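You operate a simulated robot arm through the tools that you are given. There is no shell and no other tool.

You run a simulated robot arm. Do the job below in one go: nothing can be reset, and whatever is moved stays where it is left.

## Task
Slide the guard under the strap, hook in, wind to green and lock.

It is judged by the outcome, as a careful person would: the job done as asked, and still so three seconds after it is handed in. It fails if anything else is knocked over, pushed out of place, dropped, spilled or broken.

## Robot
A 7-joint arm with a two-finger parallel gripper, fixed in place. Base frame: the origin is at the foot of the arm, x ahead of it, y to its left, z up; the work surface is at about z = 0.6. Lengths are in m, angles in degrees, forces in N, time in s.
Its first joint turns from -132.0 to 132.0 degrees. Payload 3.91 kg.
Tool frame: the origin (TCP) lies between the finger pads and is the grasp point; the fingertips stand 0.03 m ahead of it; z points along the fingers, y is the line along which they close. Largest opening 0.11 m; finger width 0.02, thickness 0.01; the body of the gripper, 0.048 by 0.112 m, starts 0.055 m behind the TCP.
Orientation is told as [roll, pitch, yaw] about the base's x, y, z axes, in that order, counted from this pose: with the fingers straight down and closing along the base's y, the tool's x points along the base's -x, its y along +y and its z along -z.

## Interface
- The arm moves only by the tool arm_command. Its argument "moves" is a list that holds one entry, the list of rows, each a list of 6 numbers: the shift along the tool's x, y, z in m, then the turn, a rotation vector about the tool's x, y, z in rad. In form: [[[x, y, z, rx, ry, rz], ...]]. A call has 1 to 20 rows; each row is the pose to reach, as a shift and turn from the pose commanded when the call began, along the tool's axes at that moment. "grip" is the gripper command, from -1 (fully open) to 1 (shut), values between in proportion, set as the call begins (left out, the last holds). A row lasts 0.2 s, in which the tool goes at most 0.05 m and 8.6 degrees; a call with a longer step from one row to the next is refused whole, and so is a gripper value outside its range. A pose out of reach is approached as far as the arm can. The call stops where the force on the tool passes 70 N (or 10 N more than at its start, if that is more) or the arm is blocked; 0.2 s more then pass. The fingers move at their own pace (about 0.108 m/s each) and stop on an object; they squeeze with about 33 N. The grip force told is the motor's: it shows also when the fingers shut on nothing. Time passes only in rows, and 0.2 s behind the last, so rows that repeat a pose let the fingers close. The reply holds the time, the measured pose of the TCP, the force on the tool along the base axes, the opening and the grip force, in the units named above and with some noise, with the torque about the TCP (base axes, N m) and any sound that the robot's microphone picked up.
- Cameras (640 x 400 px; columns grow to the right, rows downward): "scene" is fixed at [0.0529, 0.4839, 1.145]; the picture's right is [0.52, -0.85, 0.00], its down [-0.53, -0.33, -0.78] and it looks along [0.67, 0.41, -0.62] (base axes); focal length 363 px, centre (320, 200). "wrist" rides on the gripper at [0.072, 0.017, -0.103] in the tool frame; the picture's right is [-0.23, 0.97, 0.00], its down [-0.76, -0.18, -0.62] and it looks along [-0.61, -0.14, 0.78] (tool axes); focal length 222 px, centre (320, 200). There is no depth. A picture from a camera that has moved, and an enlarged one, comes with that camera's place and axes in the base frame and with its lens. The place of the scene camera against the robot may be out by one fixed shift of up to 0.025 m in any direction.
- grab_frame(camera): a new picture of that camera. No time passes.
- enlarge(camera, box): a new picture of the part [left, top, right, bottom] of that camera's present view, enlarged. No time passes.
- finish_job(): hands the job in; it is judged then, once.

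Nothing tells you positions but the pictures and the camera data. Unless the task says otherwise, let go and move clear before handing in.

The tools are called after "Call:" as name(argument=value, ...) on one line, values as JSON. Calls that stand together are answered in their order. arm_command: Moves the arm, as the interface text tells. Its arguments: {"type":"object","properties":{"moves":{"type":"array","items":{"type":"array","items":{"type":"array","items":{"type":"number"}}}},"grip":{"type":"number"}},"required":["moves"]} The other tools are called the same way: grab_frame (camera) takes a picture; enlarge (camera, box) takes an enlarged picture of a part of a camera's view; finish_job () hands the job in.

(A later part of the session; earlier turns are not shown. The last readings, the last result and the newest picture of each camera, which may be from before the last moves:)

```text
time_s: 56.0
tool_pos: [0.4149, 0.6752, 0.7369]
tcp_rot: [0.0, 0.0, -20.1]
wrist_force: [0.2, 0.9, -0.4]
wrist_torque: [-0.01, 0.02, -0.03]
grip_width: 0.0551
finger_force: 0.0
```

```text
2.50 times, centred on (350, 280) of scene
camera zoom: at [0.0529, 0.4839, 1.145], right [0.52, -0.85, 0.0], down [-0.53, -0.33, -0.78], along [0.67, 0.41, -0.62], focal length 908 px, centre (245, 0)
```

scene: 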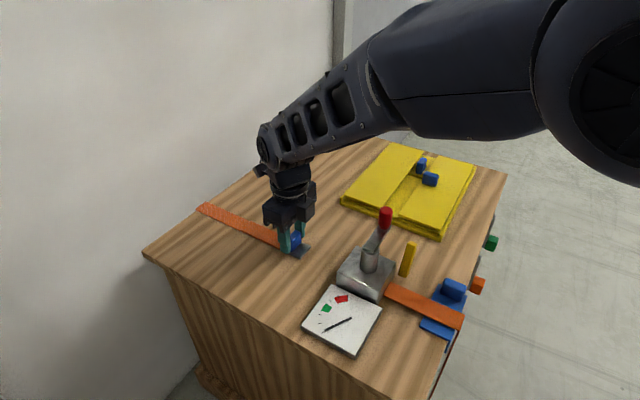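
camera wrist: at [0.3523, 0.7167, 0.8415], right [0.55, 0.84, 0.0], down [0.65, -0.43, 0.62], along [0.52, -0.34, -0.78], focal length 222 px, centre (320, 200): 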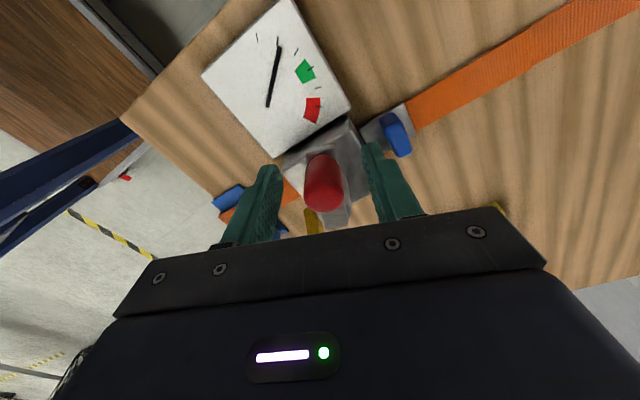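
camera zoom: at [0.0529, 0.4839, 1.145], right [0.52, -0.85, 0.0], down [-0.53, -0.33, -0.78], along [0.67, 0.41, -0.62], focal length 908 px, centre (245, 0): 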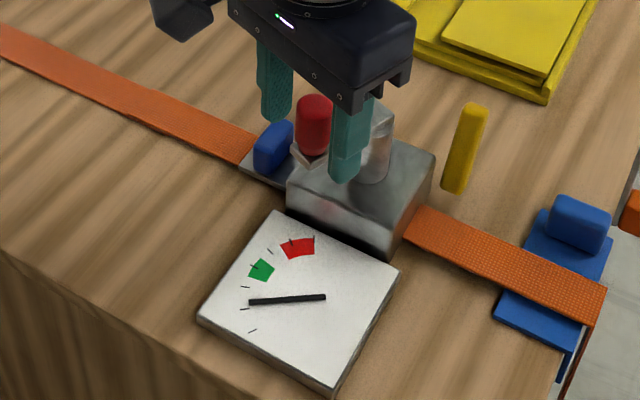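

The fingers surround the knob and the wrist camera also sees the gauge. Closing, then winding about 24° clockwise.

Call:
arm_command(moves=[[[0, 0, 0, 0, 0, 0], [0, 0, 0, 0, 0, 0], [0, 0, 0, 0, 0, 0]]], grip=1)

Call:
arm_command(moves=[[[-0.0006, 0.0081, 0, 0, 0, 0.14], [-0.0022, 0.016, 0, 0, 0, 0.28], [-0.005, 0.0236, 0, 0, 0, 0.419]]])

Call:
enlarge(camera="scene", box=[270, 200, 430, 360])

```text
time_s: 56.8
tool_pos: [0.4153, 0.6752, 0.7369]
tcp_rot: [-0.1, 0.0, -20.2]
wrist_force: [-0.2, 0.0, -3.2]
wrist_torque: [0.01, 0.02, 0.04]
grip_width: 0.023
finger_force: 45.0
```

```text
time_s: 57.6
tool_pos: [0.4275, 0.6951, 0.738]
tcp_rot: [-0.1, 0.0, -44.4]
wrist_force: [6.0, -5.2, -6.3]
wrist_torque: [-0.11, -0.23, 0.0]
grip_width: 0.023
finger_force: 45.2
```

```text
2.50 times, centred on (350, 280) of scene
camera zoom: at [0.0529, 0.4839, 1.145], right [0.52, -0.85, 0.0], down [-0.53, -0.33, -0.78], along [0.67, 0.41, -0.62], focal length 908 px, centre (245, 0)
```

zoom: 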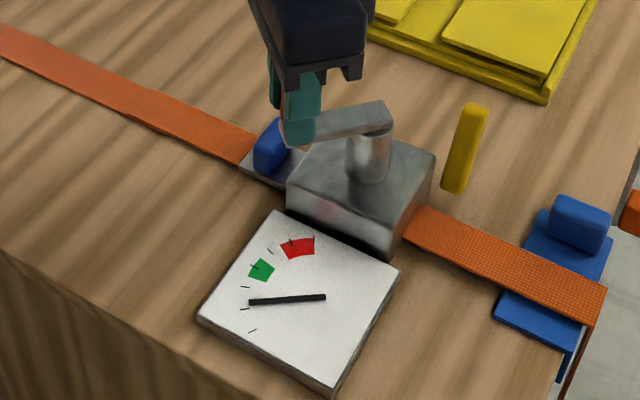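

No needle change yet over that stretch; continuing the clockwise arc.

Call:
arm_command(moves=[[[-0.0006, 0.0079, 0, 0, 0, 0.14], [-0.0022, 0.0157, 0, 0, 0, 0.279], [-0.0049, 0.0232, 0, 0, 0, 0.419], [-0.0087, 0.0302, 0, 0, 0, 0.559]]])

Call:
enlarge(camera="scene", box=[270, 200, 430, 360])

```text
time_s: 58.6
tool_pos: [0.4541, 0.7127, 0.738]
tcp_rot: [-0.1, 0.0, -76.3]
wrist_force: [-0.4, -2.2, -15.2]
wrist_torque: [0.2, -0.05, -0.03]
grip_width: 0.0229
finger_force: 45.1
```

```text
2.50 times, centred on (350, 280) of scene
camera zoom: at [0.0529, 0.4839, 1.145], right [0.52, -0.85, 0.0], down [-0.53, -0.33, -0.78], along [0.67, 0.41, -0.62], focal length 908 px, centre (245, 0)
```

zoom: 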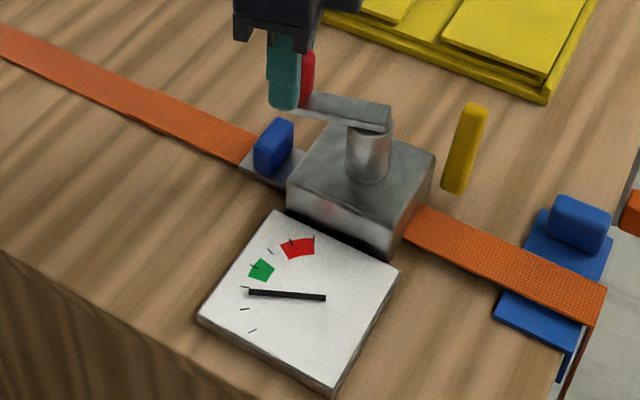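

The needle is now close to the second tick. I'll hold still briefly to see whether the reading is settled.

Call:
arm_command(moves=[[[0, 0, 0, 0, 0, 0], [0, 0, 0, 0, 0, 0]]])

Call:
enlarge(camera="scene", box=[295, 280, 385, 360])

```text
time_s: 59.2
tool_pos: [0.455, 0.7117, 0.7372]
tcp_rot: [-0.1, -0.1, -76.4]
wrist_force: [-0.3, 1.5, -18.6]
wrist_torque: [0.12, -0.01, 0.03]
grip_width: 0.0231
finger_force: 45.0
```

```text
5.00 times, centred on (340, 320) of scene
camera zoom: at [0.0529, 0.4839, 1.145], right [0.52, -0.85, 0.0], down [-0.53, -0.33, -0.78], along [0.67, 0.41, -0.62], focal length 1815 px, centre (220, -400)
```

zoom: 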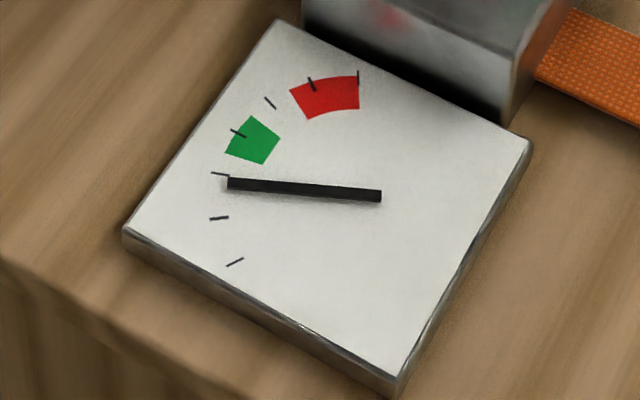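

Settled at just under tick 2. Green is centred on tick 3, so I'll wind on in smaller pieces.

Call:
arm_command(moves=[[[-0.0003, 0.006, 0.001, 0, 0, 0.105], [-0.0012, 0.0119, 0.0015, 0, 0, 0.209], [-0.0028, 0.0176, 0.0015, 0, 0, 0.314], [-0.0028, 0.0176, 0.0015, 0, 0, 0.314]]])

Call:
enlarge(camera="scene", box=[295, 280, 385, 360])

```text
time_s: 60.2
tool_pos: [0.4728, 0.7126, 0.7383]
tcp_rot: [0.0, 0.2, -94.2]
wrist_force: [0.4, -0.7, 7.1]
wrist_torque: [-0.4, 0.05, -0.02]
grip_width: 0.023
finger_force: 45.6
```

```text
5.00 times, centred on (340, 320) of scene
camera zoom: at [0.0529, 0.4839, 1.145], right [0.52, -0.85, 0.0], down [-0.53, -0.33, -0.78], along [0.67, 0.41, -0.62], focal length 1815 px, centre (220, -400)
```

zoom: 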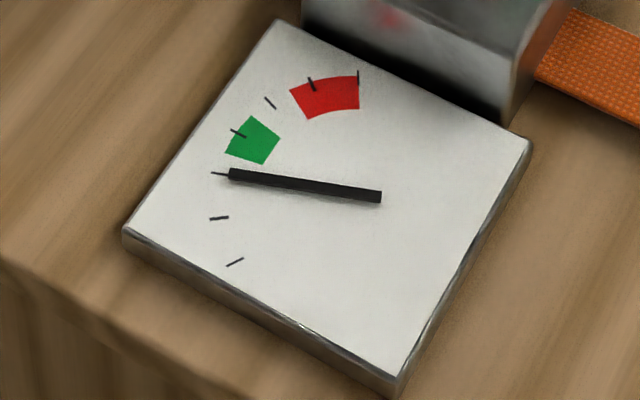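

About 0.57 px of needle travel per degree; green centre should be about 70° further. Continuing another 24°.

Call:
arm_command(moves=[[[-0.0006, 0.0079, 0, 0, 0, 0.14], [-0.0022, 0.0157, 0, 0, 0, 0.279], [-0.0049, 0.0232, 0, 0, 0, 0.419], [-0.0049, 0.0232, 0, 0, 0, 0.419]]])

Call:
enlarge(camera="scene", box=[295, 280, 385, 360])

Call:
grab_frame(camera="scene")

```text
time_s: 61.2
tool_pos: [0.4949, 0.7078, 0.7379]
tcp_rot: [0.0, 0.2, -118.4]
wrist_force: [12.0, 26.3, 16.1]
wrist_torque: [0.48, -0.23, -0.05]
grip_width: 0.023
finger_force: 44.4
```

```text
5.00 times, centred on (340, 320) of scene
camera zoom: at [0.0529, 0.4839, 1.145], right [0.52, -0.85, 0.0], down [-0.53, -0.33, -0.78], along [0.67, 0.41, -0.62], focal length 1815 px, centre (220, -400)
```

zoom: 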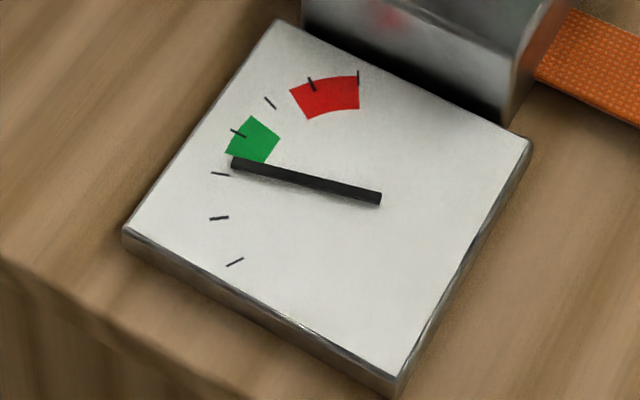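

```text
taken
```

scene: 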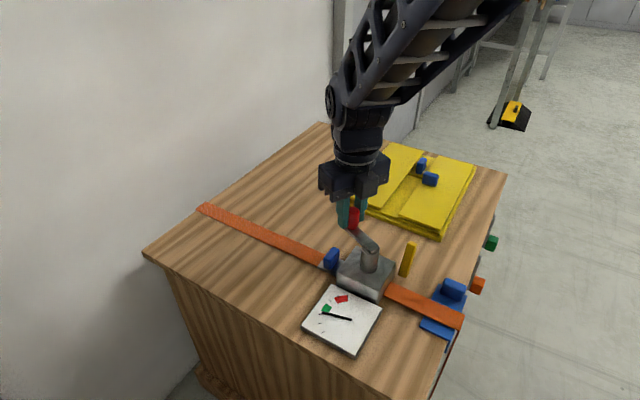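

The needle is just reaching green. Another 24°, with a small radial correction.

Call:
arm_command(moves=[[[0.0012, 0.0081, 0, 0, 0, 0.14], [-0.0004, 0.016, 0, 0, 0, 0.279], [-0.0031, 0.0236, 0, 0, 0, 0.419], [-0.0031, 0.0236, 0, 0, 0, 0.419]]])

Call:
enlarge(camera="scene", box=[295, 280, 385, 360])

```text
time_s: 62.2
tool_pos: [0.514, 0.6929, 0.7377]
tcp_rot: [0.0, 0.0, -142.5]
wrist_force: [14.3, 10.5, 22.8]
wrist_torque: [0.13, -0.28, 0.01]
grip_width: 0.0233
finger_force: 44.6
```

```text
5.00 times, centred on (340, 320) of scene
camera zoom: at [0.0529, 0.4839, 1.145], right [0.52, -0.85, 0.0], down [-0.53, -0.33, -0.78], along [0.67, 0.41, -0.62], focal length 1815 px, centre (220, -400)
```

zoom: 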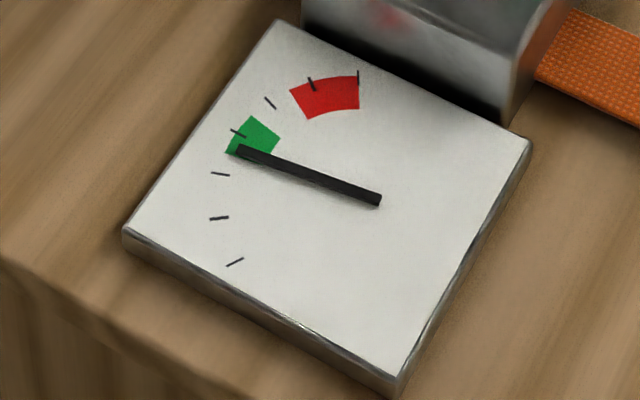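

Needle is in green, a bit below its centre. Another ~20° to centre it.

Call:
arm_command(moves=[[[0.0004, 0.0081, 0, 0, 0, 0.14], [-0.0012, 0.016, 0, 0, 0, 0.279], [-0.0032, 0.0217, 0, 0, 0, 0.384], [-0.0032, 0.0217, 0, 0, 0, 0.384]]])

Call:
enlarge(camera="scene", box=[295, 280, 385, 360])

Call:
enlarge(camera="scene", box=[300, 170, 440, 290])

```text
time_s: 62.8
tool_pos: [0.5194, 0.6962, 0.7733]
tcp_rot: [-2.3, 0.8, -150.6]
wrist_force: [-9.4, -11.8, 46.0]
wrist_torque: [-0.47, 0.7, 0.21]
grip_width: 0.0001
finger_force: 37.6
out of reach, approached as far as the arm can: row 2
stopped in row 2: the force on the tool passed its limit at 130 N (the readings are from after the stop); the commanded pose is now the measured one
```

```text
5.00 times, centred on (340, 320) of scene
camera zoom: at [0.0529, 0.4839, 1.145], right [0.52, -0.85, 0.0], down [-0.53, -0.33, -0.78], along [0.67, 0.41, -0.62], focal length 1815 px, centre (220, -400)
```

zoom: 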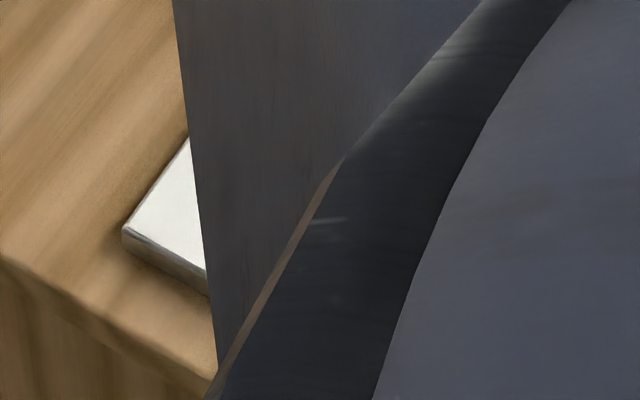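

```text
3.33 times, centred on (370, 230) of scene
camera zoom: at [0.0529, 0.4839, 1.145], right [0.52, -0.85, 0.0], down [-0.53, -0.33, -0.78], along [0.67, 0.41, -0.62], focal length 1210 px, centre (153, 100)
```

zoom: 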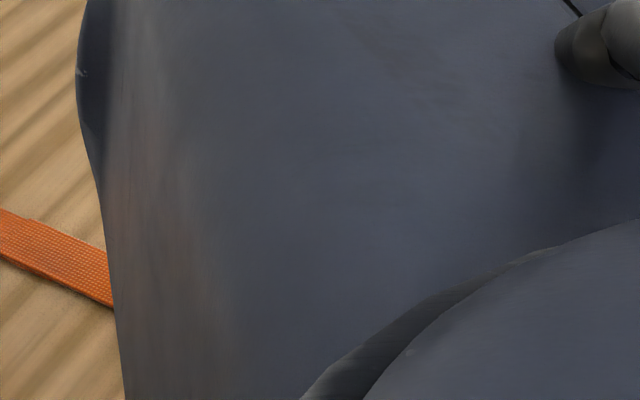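

The arm hit a joint limit, swung into another configuration, and came off the knob. I'll look before moving at all.

Call:
grab_frame(camera="scene")

Call:
grab_frame(camera="wrist")

```text
taken
```

scene: 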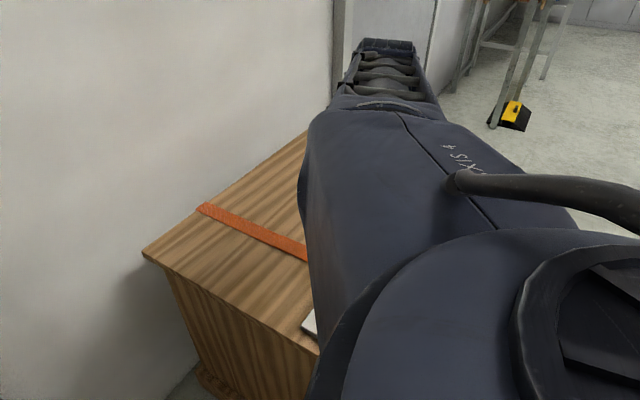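

```text
taken
camera wrist: at [0.5908, 0.7124, 0.877], right [0.28, -0.96, -0.04], down [-0.75, -0.25, 0.62], along [-0.6, -0.14, -0.78], focal length 222 px, centre (320, 200)
```

wrist: 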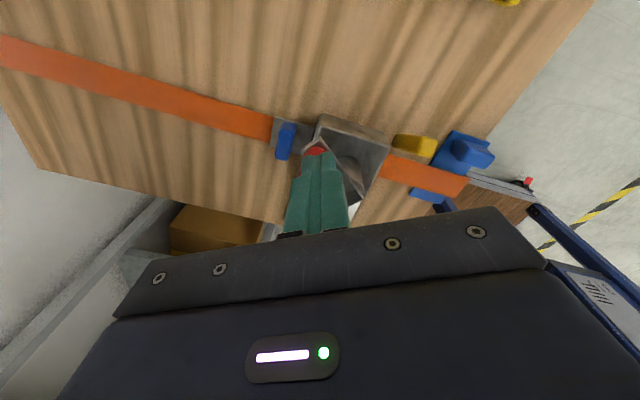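

The parts look undisturbed in the wrist view; the closed fingertips rest on top of the knob. I'll lift straight up gently.

Call:
arm_command(moves=[[[0, 0, -0.015, 0, 0, 0], [0, 0, -0.04, 0, 0, 0], [0, 0, -0.07, 0, 0, 0]]])

Call:
grab_frame(camera="wrist")

Call:
grab_frame(camera="scene")

```text
time_s: 63.6
tool_pos: [0.5189, 0.6925, 0.8375]
tcp_rot: [-2.3, 0.5, -150.6]
wrist_force: [-0.4, -0.2, -1.0]
wrist_torque: [0.01, -0.01, 0.03]
grip_width: 0.0003
finger_force: 37.9
```

```text
taken
camera wrist: at [0.5902, 0.7104, 0.941], right [0.28, -0.96, -0.04], down [-0.74, -0.24, 0.62], along [-0.61, -0.15, -0.78], focal length 222 px, centre (320, 200)
```

wrist: 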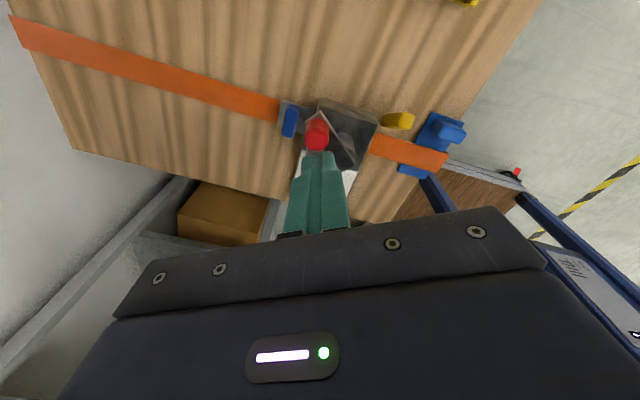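

```text
taken
```

scene: 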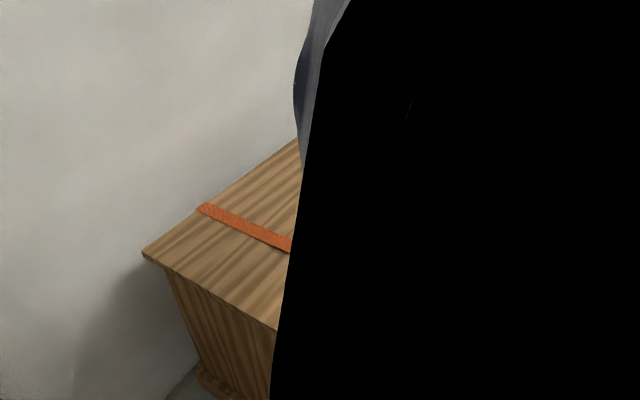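

The crank rests at ~316° and parts look fine, but the arm's posture is awkward. I'll unwind the wrist yaw at height to bring the arm back to its normal posture, in two careful stages.

Call:
arm_command(moves=[[[0, 0, -0.02, 0, 0, -0.12], [0, 0, -0.03, 0, 0, -0.24], [0, 0, -0.03, 0, 0, -0.36], [0, 0, -0.03, 0, 0, -0.48]]])

Call:
grab_frame(camera="scene")

Call:
grab_frame(camera="wrist")

```text
time_s: 64.6
tool_pos: [0.5197, 0.6923, 0.8674]
tcp_rot: [-1.7, 1.5, -122.9]
wrist_force: [-0.1, 0.0, -0.3]
wrist_torque: [-0.02, -0.01, -0.01]
grip_width: 0.0
finger_force: 37.3
```

```text
taken
```

scene: 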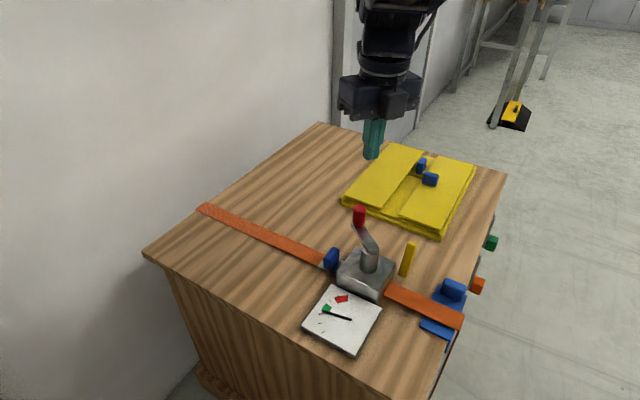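

```text
taken
camera wrist: at [0.5731, 0.7398, 0.9727], right [0.69, -0.72, -0.04], down [-0.56, -0.57, 0.61], along [-0.46, -0.4, -0.79], focal length 222 px, centre (320, 200)
```

wrist: 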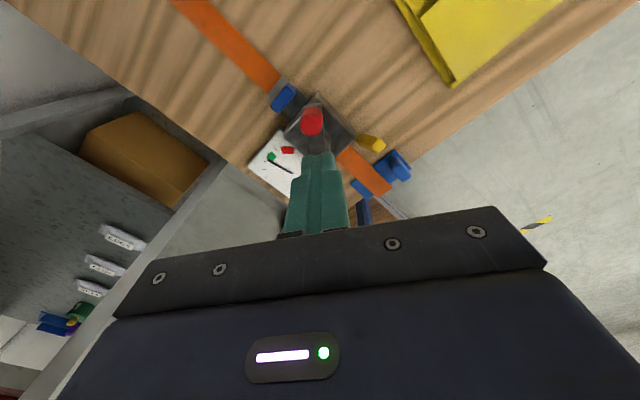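

The posture is back to normal and nothing looks displaced. Checking the gauge and surroundings.

Call:
enlarge(camera="scene", box=[295, 280, 385, 360])

Call:
enlarge(camera="scene", box=[320, 190, 500, 340])

Call:
enlarge(camera="scene", box=[330, 130, 490, 230])

```text
5.00 times, centred on (340, 320) of scene
camera zoom: at [0.0529, 0.4839, 1.145], right [0.52, -0.85, 0.0], down [-0.53, -0.33, -0.78], along [0.67, 0.41, -0.62], focal length 1815 px, centre (220, -400)
```

zoom: 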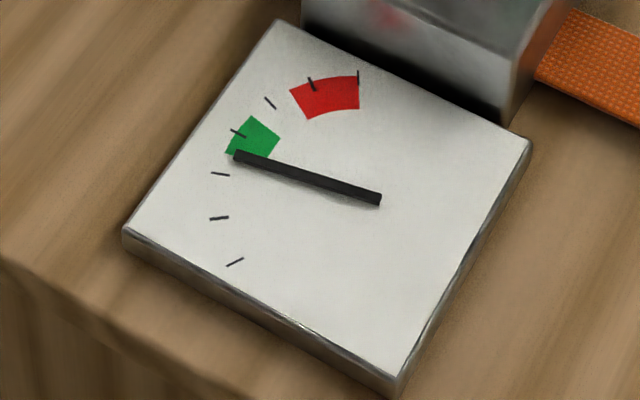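

```text
2.67 times, centred on (410, 265) of scene
camera zoom: at [0.0529, 0.4839, 1.145], right [0.52, -0.85, 0.0], down [-0.53, -0.33, -0.78], along [0.67, 0.41, -0.62], focal length 968 px, centre (80, 27)
```

zoom: 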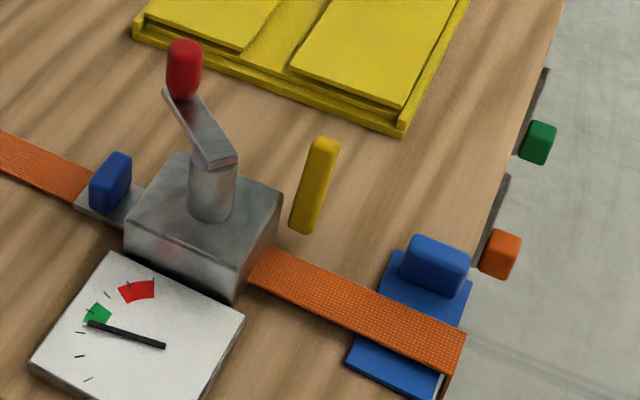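

```text
4.00 times, centred on (410, 180) of scene
camera zoom: at [0.0529, 0.4839, 1.145], right [0.52, -0.85, 0.0], down [-0.53, -0.33, -0.78], along [0.67, 0.41, -0.62], focal length 1452 px, centre (-40, 280)
```

zoom: 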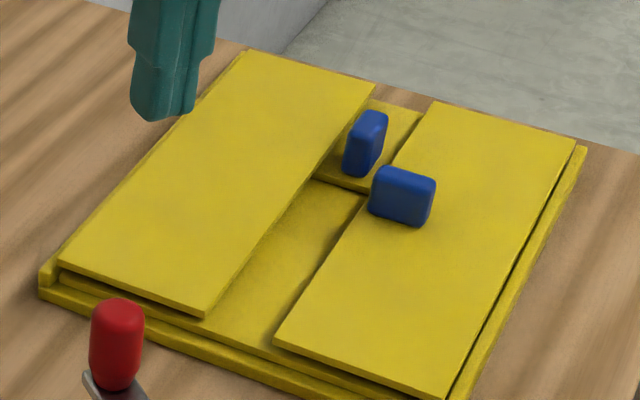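

The needle settled at the low edge of green, so it needs a bit more. I'll straighten the tool, then turn the wrist the other way to +40° so I can regrip the knob with plenty of joint range.

Call:
arm_command(moves=[[[0, 0, 0, -0.0297, -0.0262, 0], [0, 0, 0, -0.0297, -0.0262, 0]]])

Call:
arm_command(moves=[[[0, 0, 0, 0, 0, -0.142], [0, 0, 0, 0, 0, -0.284], [0, 0, 0, 0, 0, -0.426], [0, 0, 0, 0, 0, -0.568], [0, 0, 0, 0, 0, -0.71], [0, 0, 0, 0, 0, -0.852], [0, 0, 0, 0, 0, -0.994], [0, 0, 0, 0, 0, -1.136], [0, 0, 0, 0, 0, -1.278], [0, 0, 0, 0, 0, -1.42], [0, 0, 0, 0, 0, -1.562], [0, 0, 0, 0, 0, -1.704], [0, 0, 0, 0, 0, -1.846], [0, 0, 0, 0, 0, -1.988], [0, 0, 0, 0, 0, -2.13], [0, 0, 0, 0, 0, -2.272], [0, 0, 0, 0, 0, -2.414], [0, 0, 0, 0, 0, -2.556], [0, 0, 0, 0, 0, -2.698], [0, 0, 0, 0, 0, -2.84]]])

Call:
grab_frame(camera="wrist")

Call:
grab_frame(camera="scene")

```text
time_s: 65.2
tool_pos: [0.5211, 0.6929, 0.8676]
tcp_rot: [0.0, 0.0, -122.9]
wrist_force: [-0.1, -0.4, 0.2]
wrist_torque: [0.0, 0.0, 0.01]
grip_width: 0.0001
finger_force: 37.2
```

```text
time_s: 69.4
tool_pos: [0.5209, 0.692, 0.8669]
tcp_rot: [0.0, 0.1, 39.7]
wrist_force: [0.1, 0.3, 1.1]
wrist_torque: [0.0, 0.0, -0.02]
grip_width: 0.0002
finger_force: 37.4
```

```text
taken
camera wrist: at [0.4526, 0.6585, 0.9712], right [-0.45, 0.89, 0.0], down [0.7, 0.35, 0.62], along [0.56, 0.28, -0.78], focal length 222 px, centre (320, 200)
```

wrist: 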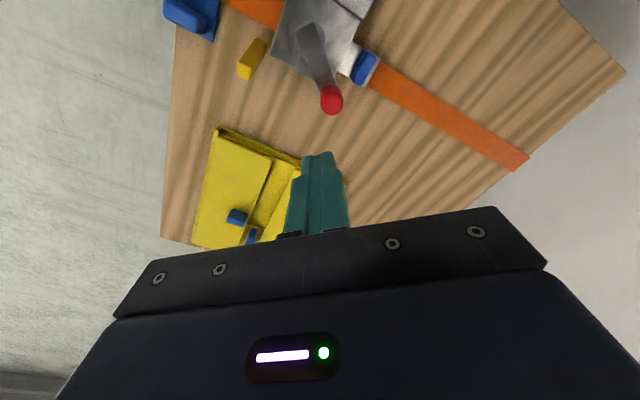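

```text
taken
```

scene: 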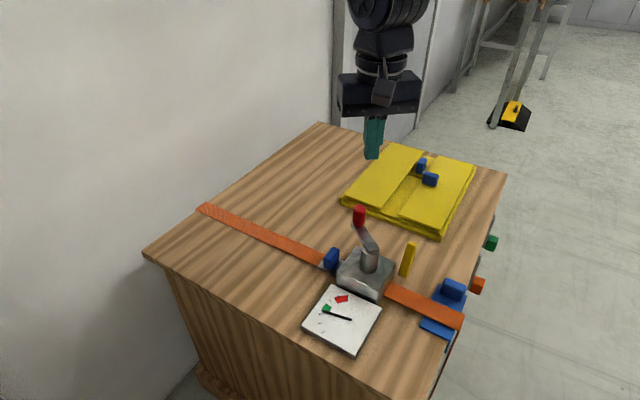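

Knob is near (0.5065, 0.6965). Descending around it with the fingers aligned to the tangent.

Call:
arm_command(moves=[[[0.0082, 0.0127, 0.01, 0, 0, 0], [0.0082, 0.0127, 0.04, 0, 0, 0], [0.0082, 0.0127, 0.07, 0, 0, 0], [0.0082, 0.0127, 0.07, 0, 0, 0]]], grip=0.0)

Call:
grab_frame(camera="wrist")

Call:
enlarge(camera="scene", box=[300, 150, 440, 270])

```text
time_s: 70.4
tool_pos: [0.5085, 0.6947, 0.7962]
tcp_rot: [0.1, 0.2, 39.6]
wrist_force: [-0.1, 0.0, 0.3]
wrist_torque: [0.01, -0.01, 0.02]
grip_width: 0.0548
finger_force: 0.2
```

```text
taken
camera wrist: at [0.4398, 0.6621, 0.9], right [-0.45, 0.89, 0.0], down [0.7, 0.35, 0.62], along [0.56, 0.28, -0.78], focal length 222 px, centre (320, 200)
```

wrist: 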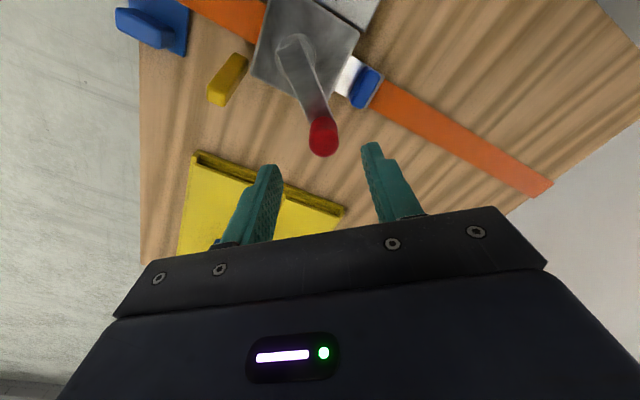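

```text
3.33 times, centred on (370, 210) of scene
camera zoom: at [0.0529, 0.4839, 1.145], right [0.52, -0.85, 0.0], down [-0.53, -0.33, -0.78], along [0.67, 0.41, -0.62], focal length 1210 px, centre (153, 167)
```

zoom: 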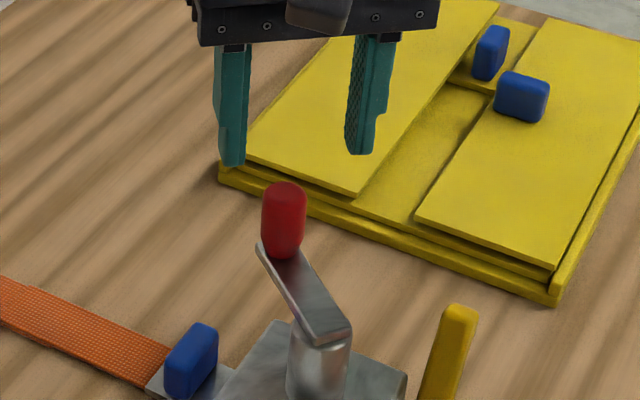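

Call:
arm_command(moves=[[[0.005, 0.003, 0.02, 0, 0, 0], [0.005, 0.003, 0.045, 0, 0, 0], [0.005, 0.003, 0.059, 0, 0, 0]]])

Call:
arm_command(moves=[[[0, 0, 0, 0, 0, 0], [0, 0, 0, 0, 0, 0], [0, 0, 0, 0, 0, 0]]], grip=1)

Call:
enlarge(camera="scene", box=[300, 150, 440, 270])

Call:
enlarge(camera="scene", box=[295, 280, 385, 360])

```text
time_s: 71.2
tool_pos: [0.5001, 0.6942, 0.7383]
tcp_rot: [0.0, 0.0, 39.7]
wrist_force: [-0.9, -0.1, 0.0]
wrist_torque: [0.05, -0.01, 0.0]
grip_width: 0.0549
finger_force: 0.1
```

```text
time_s: 72.0
tool_pos: [0.4995, 0.6948, 0.7385]
tcp_rot: [0.0, 0.1, 39.7]
wrist_force: [0.4, -0.4, -3.9]
wrist_torque: [0.06, -0.13, -0.03]
grip_width: 0.023
finger_force: 44.8
```

```text
3.33 times, centred on (370, 210) of scene
camera zoom: at [0.0529, 0.4839, 1.145], right [0.52, -0.85, 0.0], down [-0.53, -0.33, -0.78], along [0.67, 0.41, -0.62], focal length 1210 px, centre (153, 167)
```

zoom: 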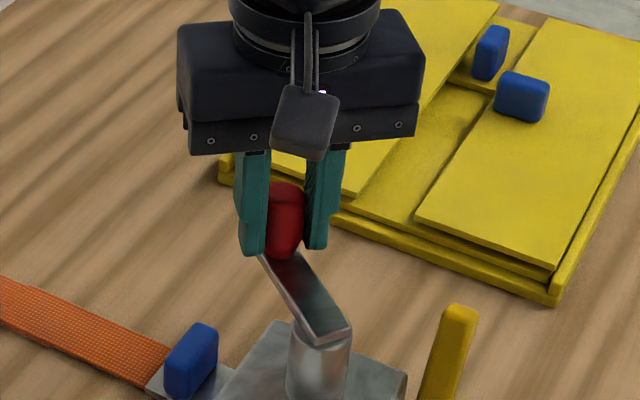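

```text
5.00 times, centred on (340, 320) of scene
camera zoom: at [0.0529, 0.4839, 1.145], right [0.52, -0.85, 0.0], down [-0.53, -0.33, -0.78], along [0.67, 0.41, -0.62], focal length 1815 px, centre (220, -400)
```

zoom: 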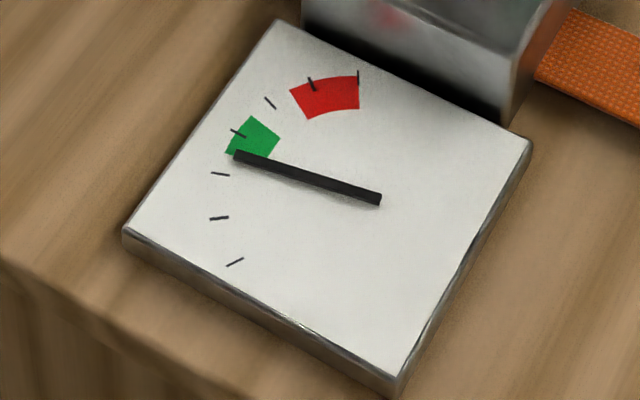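

Firm grip, no displacement. Winding 24° more clockwise and checking.

Call:
arm_command(moves=[[[-0.0008, -0.0071, 0, 0, 0, 0.14], [-0.0005, -0.0141, 0, 0, 0, 0.279], [0.0006, -0.0211, 0, 0, 0, 0.419], [0.0006, -0.0211, 0, 0, 0, 0.419]]])

Call:
enlarge(camera="scene", box=[295, 280, 385, 360])

```text
time_s: 73.0
tool_pos: [0.5144, 0.6793, 0.7383]
tcp_rot: [0.0, -0.1, 15.6]
wrist_force: [12.3, 5.9, -5.8]
wrist_torque: [0.19, -0.59, 0.02]
grip_width: 0.0231
finger_force: 44.4
```

```text
5.00 times, centred on (340, 320) of scene
camera zoom: at [0.0529, 0.4839, 1.145], right [0.52, -0.85, 0.0], down [-0.53, -0.33, -0.78], along [0.67, 0.41, -0.62], focal length 1815 px, centre (220, -400)
```

zoom: 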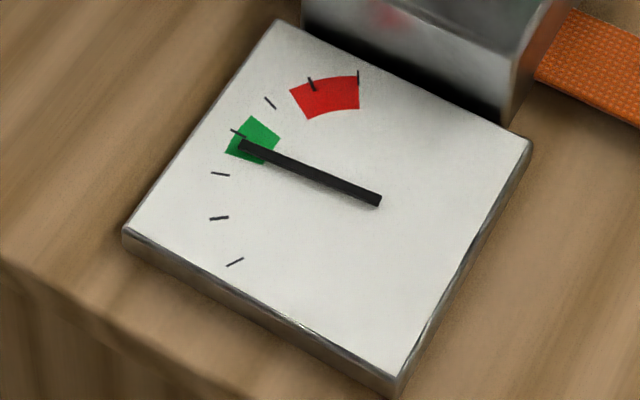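

Now well into green. About 24° more to allow for ratchet settle-back.

Call:
arm_command(moves=[[[-0.0026, -0.007, 0, 0, 0, 0.14], [-0.0025, -0.0143, 0, 0, 0, 0.279], [-0.0012, -0.0215, 0, 0, 0, 0.419], [-0.0012, -0.0215, 0, 0, 0, 0.419]]])

Call:
enlarge(camera="scene", box=[295, 280, 385, 360])

```text
time_s: 74.0
tool_pos: [0.5201, 0.6587, 0.739]
tcp_rot: [0.1, 0.0, -8.3]
wrist_force: [-1.2, -0.8, 2.9]
wrist_torque: [0.06, 0.1, 0.03]
grip_width: 0.0231
finger_force: 45.2
```

```text
5.00 times, centred on (340, 320) of scene
camera zoom: at [0.0529, 0.4839, 1.145], right [0.52, -0.85, 0.0], down [-0.53, -0.33, -0.78], along [0.67, 0.41, -0.62], focal length 1815 px, centre (220, -400)
```

zoom: 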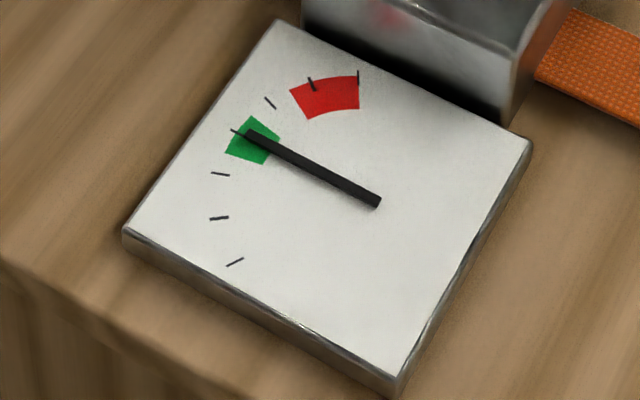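

The needle is on the green's centre with no back-torque. Releasing the knob gently and lifting.

Call:
arm_command(moves=[[[0, 0, 0, 0, 0, 0], [0, 0, 0, 0, 0, 0], [0, 0, -0.03, 0, 0, 0], [0, 0, -0.07, 0, 0, 0], [0, 0, -0.11, 0, 0, 0]]], grip=0.0)

Call:
enlarge(camera="scene", box=[295, 280, 385, 360])

Call:
enlarge(camera="scene", box=[330, 200, 450, 300])

Call:
grab_frame(camera="wrist")

```text
time_s: 75.2
tool_pos: [0.5192, 0.6602, 0.8492]
tcp_rot: [0.0, 0.1, -8.4]
wrist_force: [0.6, 0.4, -1.2]
wrist_torque: [-0.03, -0.01, 0.02]
grip_width: 0.0552
finger_force: 0.1
```

```text
5.00 times, centred on (340, 320) of scene
camera zoom: at [0.0529, 0.4839, 1.145], right [0.52, -0.85, 0.0], down [-0.53, -0.33, -0.78], along [0.67, 0.41, -0.62], focal length 1815 px, centre (220, -400)
```

zoom: 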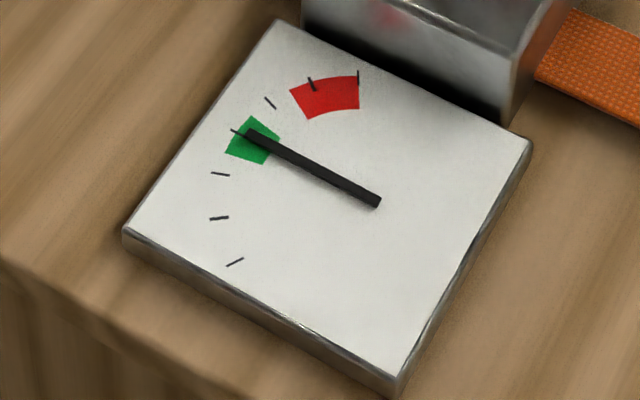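

```text
4.00 times, centred on (390, 250) of scene
camera zoom: at [0.0529, 0.4839, 1.145], right [0.52, -0.85, 0.0], down [-0.53, -0.33, -0.78], along [0.67, 0.41, -0.62], focal length 1452 px, centre (40, 0)
```

zoom: 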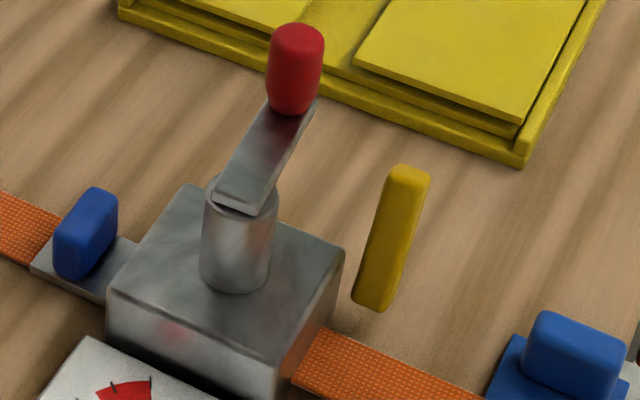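

```text
taken
camera wrist: at [0.4488, 0.6865, 0.952], right [0.37, 0.93, 0.0], down [0.73, -0.29, 0.62], along [0.58, -0.23, -0.78], focal length 222 px, centre (320, 200)
```

wrist: 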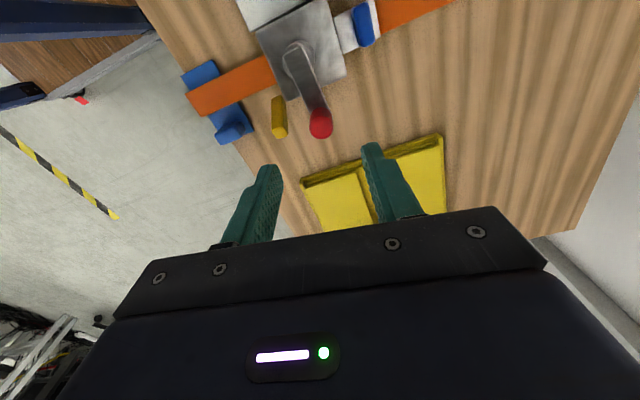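

The gauge holds at green centre after release. Now for the lock: I want a close side view of the yellow lever, so I'll swing the camera round to the right side looking toward it.

Call:
arm_command(moves=[[[-0.0016, -0.0107, 0, 0, 0, -0.143], [-0.0032, -0.0214, 0, 0, 0, -0.286], [-0.0048, -0.0321, 0, 0, 0, -0.429], [-0.0063, -0.0429, 0, 0, 0, -0.572], [-0.0079, -0.0536, 0, 0, 0, -0.716], [-0.0095, -0.0643, 0, 0, 0, -0.859], [-0.0111, -0.075, 0, 0, 0, -1.002], [-0.0127, -0.0857, 0, 0, 0, -1.145], [-0.0142, -0.0965, 0, 0, 0, -1.288], [-0.0158, -0.1072, 0, 0, 0, -1.431], [-0.0174, -0.1179, 0, 0, 0, -1.574], [-0.019, -0.1286, 0, 0, 0, -1.717]]], grip=-0.5)

Call:
grab_frame(camera="wrist")

Call:
enlarge(camera="wrist", box=[220, 40, 420, 200])

```text
time_s: 77.8
tool_pos: [0.519, 0.5279, 0.8475]
tcp_rot: [0.0, -0.1, 90.1]
wrist_force: [-0.4, -0.1, -0.3]
wrist_torque: [0.01, -0.04, -0.03]
grip_width: 0.0822
finger_force: 0.0
```

```text
taken
camera wrist: at [0.5018, 0.4557, 0.9514], right [-0.97, 0.22, 0.0], down [0.18, 0.76, 0.62], along [0.14, 0.61, -0.78], focal length 222 px, centre (320, 200)
```

wrist: 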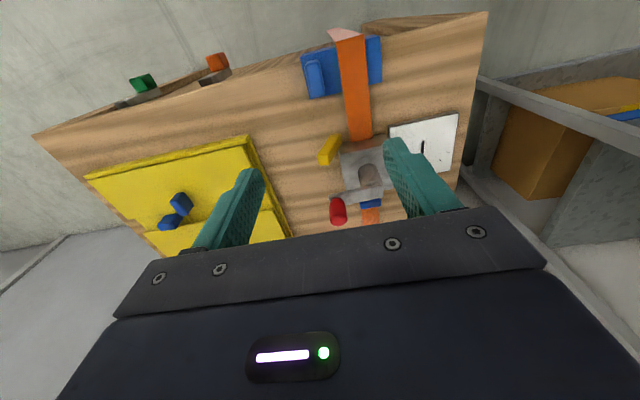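

```text
2.50 times, centred on (320, 120) of wrist
camera zoom: at [0.5018, 0.4557, 0.9514], right [-0.97, 0.22, 0.0], down [0.18, 0.76, 0.62], along [0.14, 0.61, -0.78], focal length 555 px, centre (320, 400)
```

zoom: 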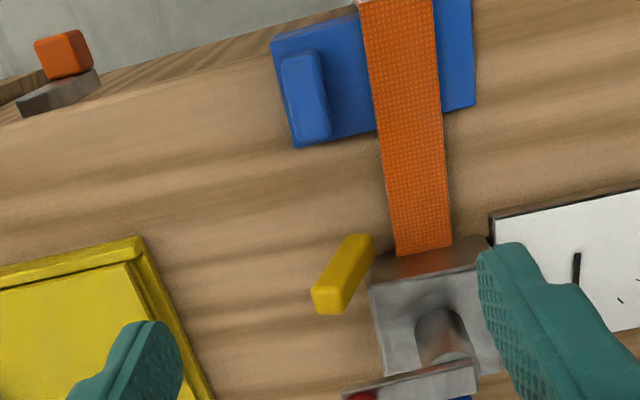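

Call:
arm_command(moves=[[[0, 0, 0.02, 0, -0.13, 0], [0, 0, 0.045, 0, -0.26, 0], [0, 0, 0.07, 0, -0.39, 0], [0, 0, 0.09, 0, -0.52, 0], [0, 0, 0.105, 0, -0.65, 0]]])

Call:
grab_frame(camera="wrist")

Call:
enlarge(camera="wrist", box=[240, 60, 400, 200])

```text
time_s: 79.0
tool_pos: [0.519, 0.5281, 0.7435]
tcp_rot: [-0.1, -37.4, 90.1]
wrist_force: [-1.3, 0.4, 0.6]
wrist_torque: [-0.01, 0.01, 0.03]
grip_width: 0.0829
finger_force: 0.1
```

```text
taken
camera wrist: at [0.5018, 0.4079, 0.7826], right [-0.97, 0.18, 0.14], down [0.18, 0.23, 0.96], along [0.14, 0.96, -0.25], focal length 222 px, centre (320, 200)
```

wrist: 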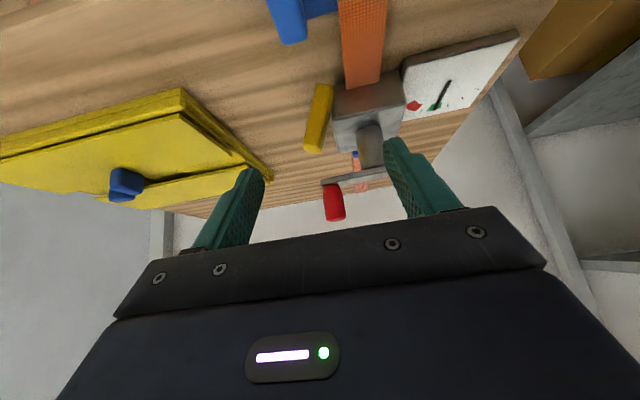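

```text
2.86 times, centred on (320, 130) of wrist
camera zoom: at [0.5018, 0.4079, 0.7826], right [-0.97, 0.18, 0.14], down [0.18, 0.23, 0.96], along [0.14, 0.96, -0.25], focal length 635 px, centre (320, 400)
```

zoom: 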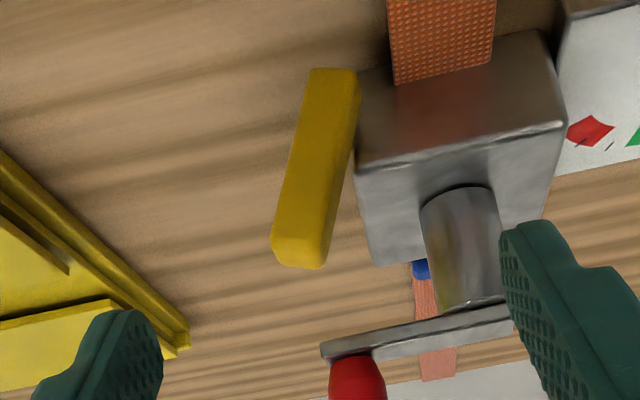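

I now see the lever clearly: it pivots at its foot beside the winch's right-rear corner and leans outward (+x). The natural throw is toward the winch (−x); I'll straighten the tool, close the fingers and set up on its +x side.

Call:
arm_command(moves=[[[-0.0182, 0, -0.0239, 0, 0.13, 0], [-0.0363, 0, -0.0478, 0, 0.26, 0], [-0.0363, -0.03, -0.0478, 0, 0.39, 0], [-0.0363, -0.056, -0.0478, 0, 0.52, 0], [-0.065, -0.056, -0.026, 0, 0.652, 0], [-0.0936, -0.056, -0.0042, 0, 0.652, 0]]], grip=1)

Call:
grab_frame(camera="wrist")

Call:
enlarge(camera="scene", box=[350, 160, 490, 300])

```text
time_s: 80.4
tool_pos: [0.5753, 0.5994, 0.8029]
tcp_rot: [0.0, 0.3, 90.0]
wrist_force: [0.0, 0.0, 0.4]
wrist_torque: [0.0, 0.02, 0.01]
grip_width: 0.0
finger_force: 33.3
```

```text
taken
camera wrist: at [0.5573, 0.5281, 0.908], right [-0.97, 0.23, 0.0], down [0.18, 0.76, 0.62], along [0.14, 0.6, -0.78], focal length 222 px, centre (320, 200)
```

wrist: 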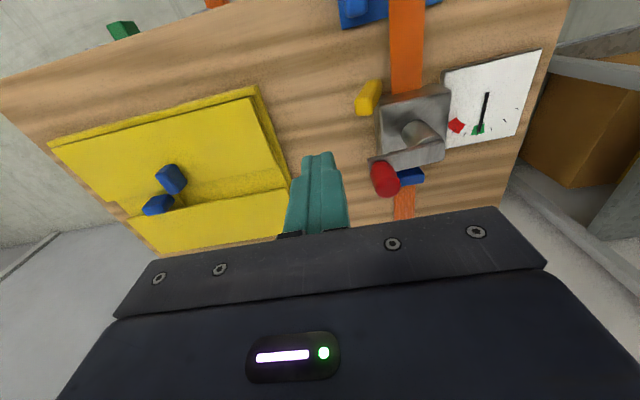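

```text
2.86 times, centred on (420, 230) of scene
camera zoom: at [0.0529, 0.4839, 1.145], right [0.52, -0.85, 0.0], down [-0.53, -0.33, -0.78], along [0.67, 0.41, -0.62], focal length 1037 px, centre (34, 114)
```

zoom: 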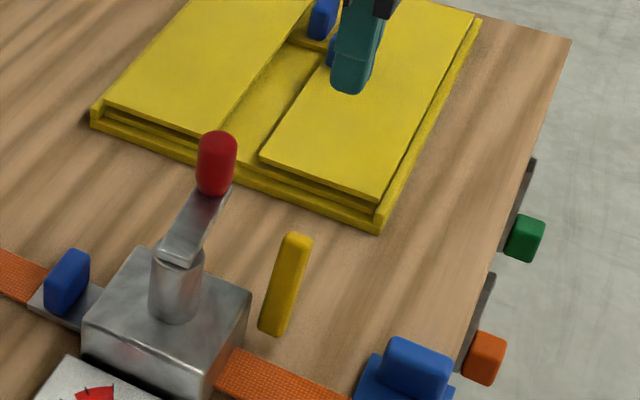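

Clear of everything; descending beside the lever, then nudging it toward the winch gently.

Call:
arm_command(moves=[[[0, 0, 0.04, 0, 0, 0], [0, 0, 0.08, 0, 0, 0], [0, 0, 0.118, 0, 0, 0]]])

Call:
arm_command(moves=[[[0, 0.01, 0, 0, 0, 0], [0, 0.018, 0, 0, 0, 0], [0, 0.024, 0, 0, 0, 0], [0, 0.03, 0, 0, 0, 0]]])

Call:
enlarge(camera="scene", box=[350, 180, 470, 300])

Call:
grab_frame(camera="wrist")

```text
time_s: 81.2
tool_pos: [0.5764, 0.5987, 0.6845]
tcp_rot: [0.1, 0.1, 90.1]
wrist_force: [-0.1, -0.3, 1.0]
wrist_torque: [-0.01, -0.01, 0.02]
grip_width: 0.0
finger_force: 33.3
```

```text
time_s: 82.2
tool_pos: [0.549, 0.6002, 0.6844]
tcp_rot: [-0.2, -0.1, 89.9]
wrist_force: [22.1, 1.7, 1.3]
wrist_torque: [0.01, -0.14, 0.01]
grip_width: 0.0
finger_force: 33.2
```

```text
3.33 times, centred on (410, 240) of scene
camera zoom: at [0.0529, 0.4839, 1.145], right [0.52, -0.85, 0.0], down [-0.53, -0.33, -0.78], along [0.67, 0.41, -0.62], focal length 1210 px, centre (20, 67)
```

zoom: 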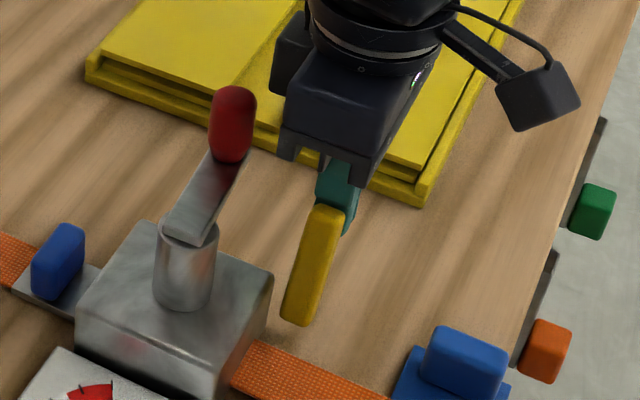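

```text
taken
camera wrist: at [0.5305, 0.528, 0.7894], right [-0.97, 0.23, 0.0], down [0.18, 0.76, 0.62], along [0.14, 0.61, -0.78], focal length 222 px, centre (320, 200)
```

wrist: 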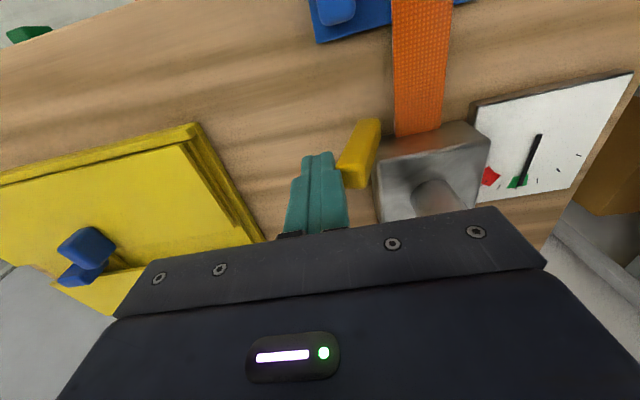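

Contact at 22 N with no clear movement yet. I'll increase slightly to see whether it yields.

Call:
arm_command(moves=[[[0, 0.002, 0, 0, 0, 0], [0, 0.004, 0, 0, 0, 0]]])

Call:
enlarge(camera="scene", box=[350, 180, 470, 300])

```text
time_s: 82.8
tool_pos: [0.546, 0.6008, 0.6868]
tcp_rot: [-0.2, -0.1, 89.9]
wrist_force: [60.1, 12.5, 7.8]
wrist_torque: [0.05, -0.32, -0.09]
grip_width: 0.0001
finger_force: 33.3
```

```text
3.33 times, centred on (410, 240) of scene
camera zoom: at [0.0529, 0.4839, 1.145], right [0.52, -0.85, 0.0], down [-0.53, -0.33, -0.78], along [0.67, 0.41, -0.62], focal length 1210 px, centre (20, 67)
```

zoom: 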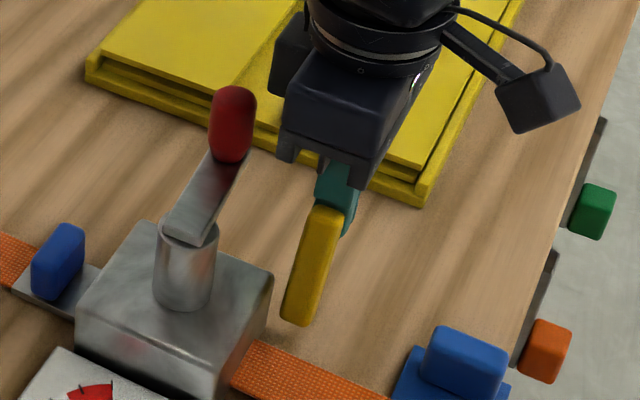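

It's a hard stop at 60 N, so that is not the direction. I'll back off, lift over, and try the other way from the winch side with light force.

Call:
arm_command(moves=[[[0, -0.01, 0, 0, 0, 0], [0, -0.025, 0, 0, 0, 0], [0, -0.025, -0.035, 0, 0, 0], [0, -0.025, -0.075, 0, 0, 0], [0.003, 0.02, -0.075, 0, 0, 0], [0.003, 0.054, -0.075, 0, 0, 0]]])

Call:
grab_frame(camera="wrist")

Call:
enlarge(camera="scene", box=[330, 180, 470, 320])

```text
time_s: 84.2
tool_pos: [0.4885, 0.5953, 0.7594]
tcp_rot: [0.0, 0.1, 90.0]
wrist_force: [0.3, -0.1, -1.4]
wrist_torque: [0.01, 0.03, -0.01]
grip_width: 0.0
finger_force: 32.8
```

```text
taken
camera wrist: at [0.4702, 0.5237, 0.8633], right [-0.97, 0.23, 0.0], down [0.18, 0.76, 0.62], along [0.14, 0.6, -0.78], focal length 222 px, centre (320, 200)
```

wrist: 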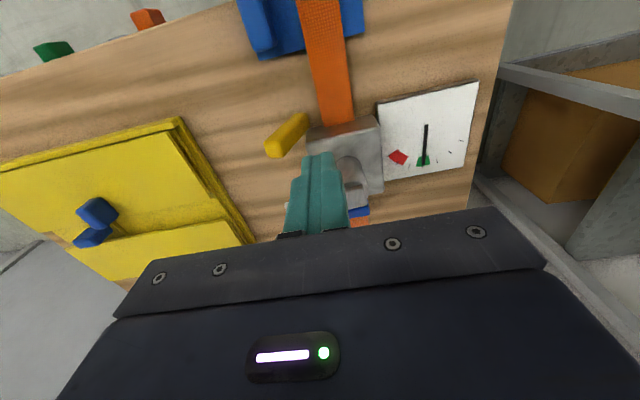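

```text
2.86 times, centred on (400, 250) of scene
camera zoom: at [0.0529, 0.4839, 1.145], right [0.52, -0.85, 0.0], down [-0.53, -0.33, -0.78], along [0.67, 0.41, -0.62], focal length 1037 px, centre (91, 57)
```

zoom: 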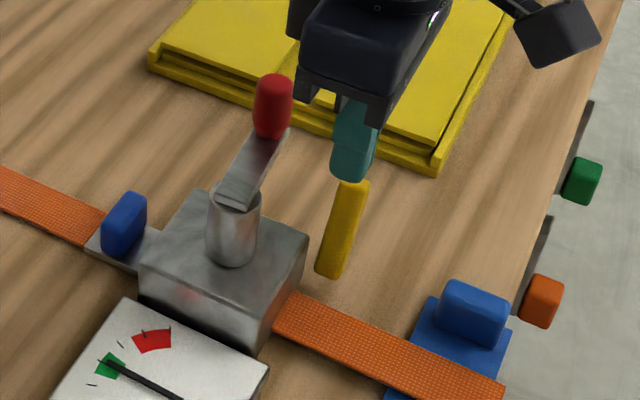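

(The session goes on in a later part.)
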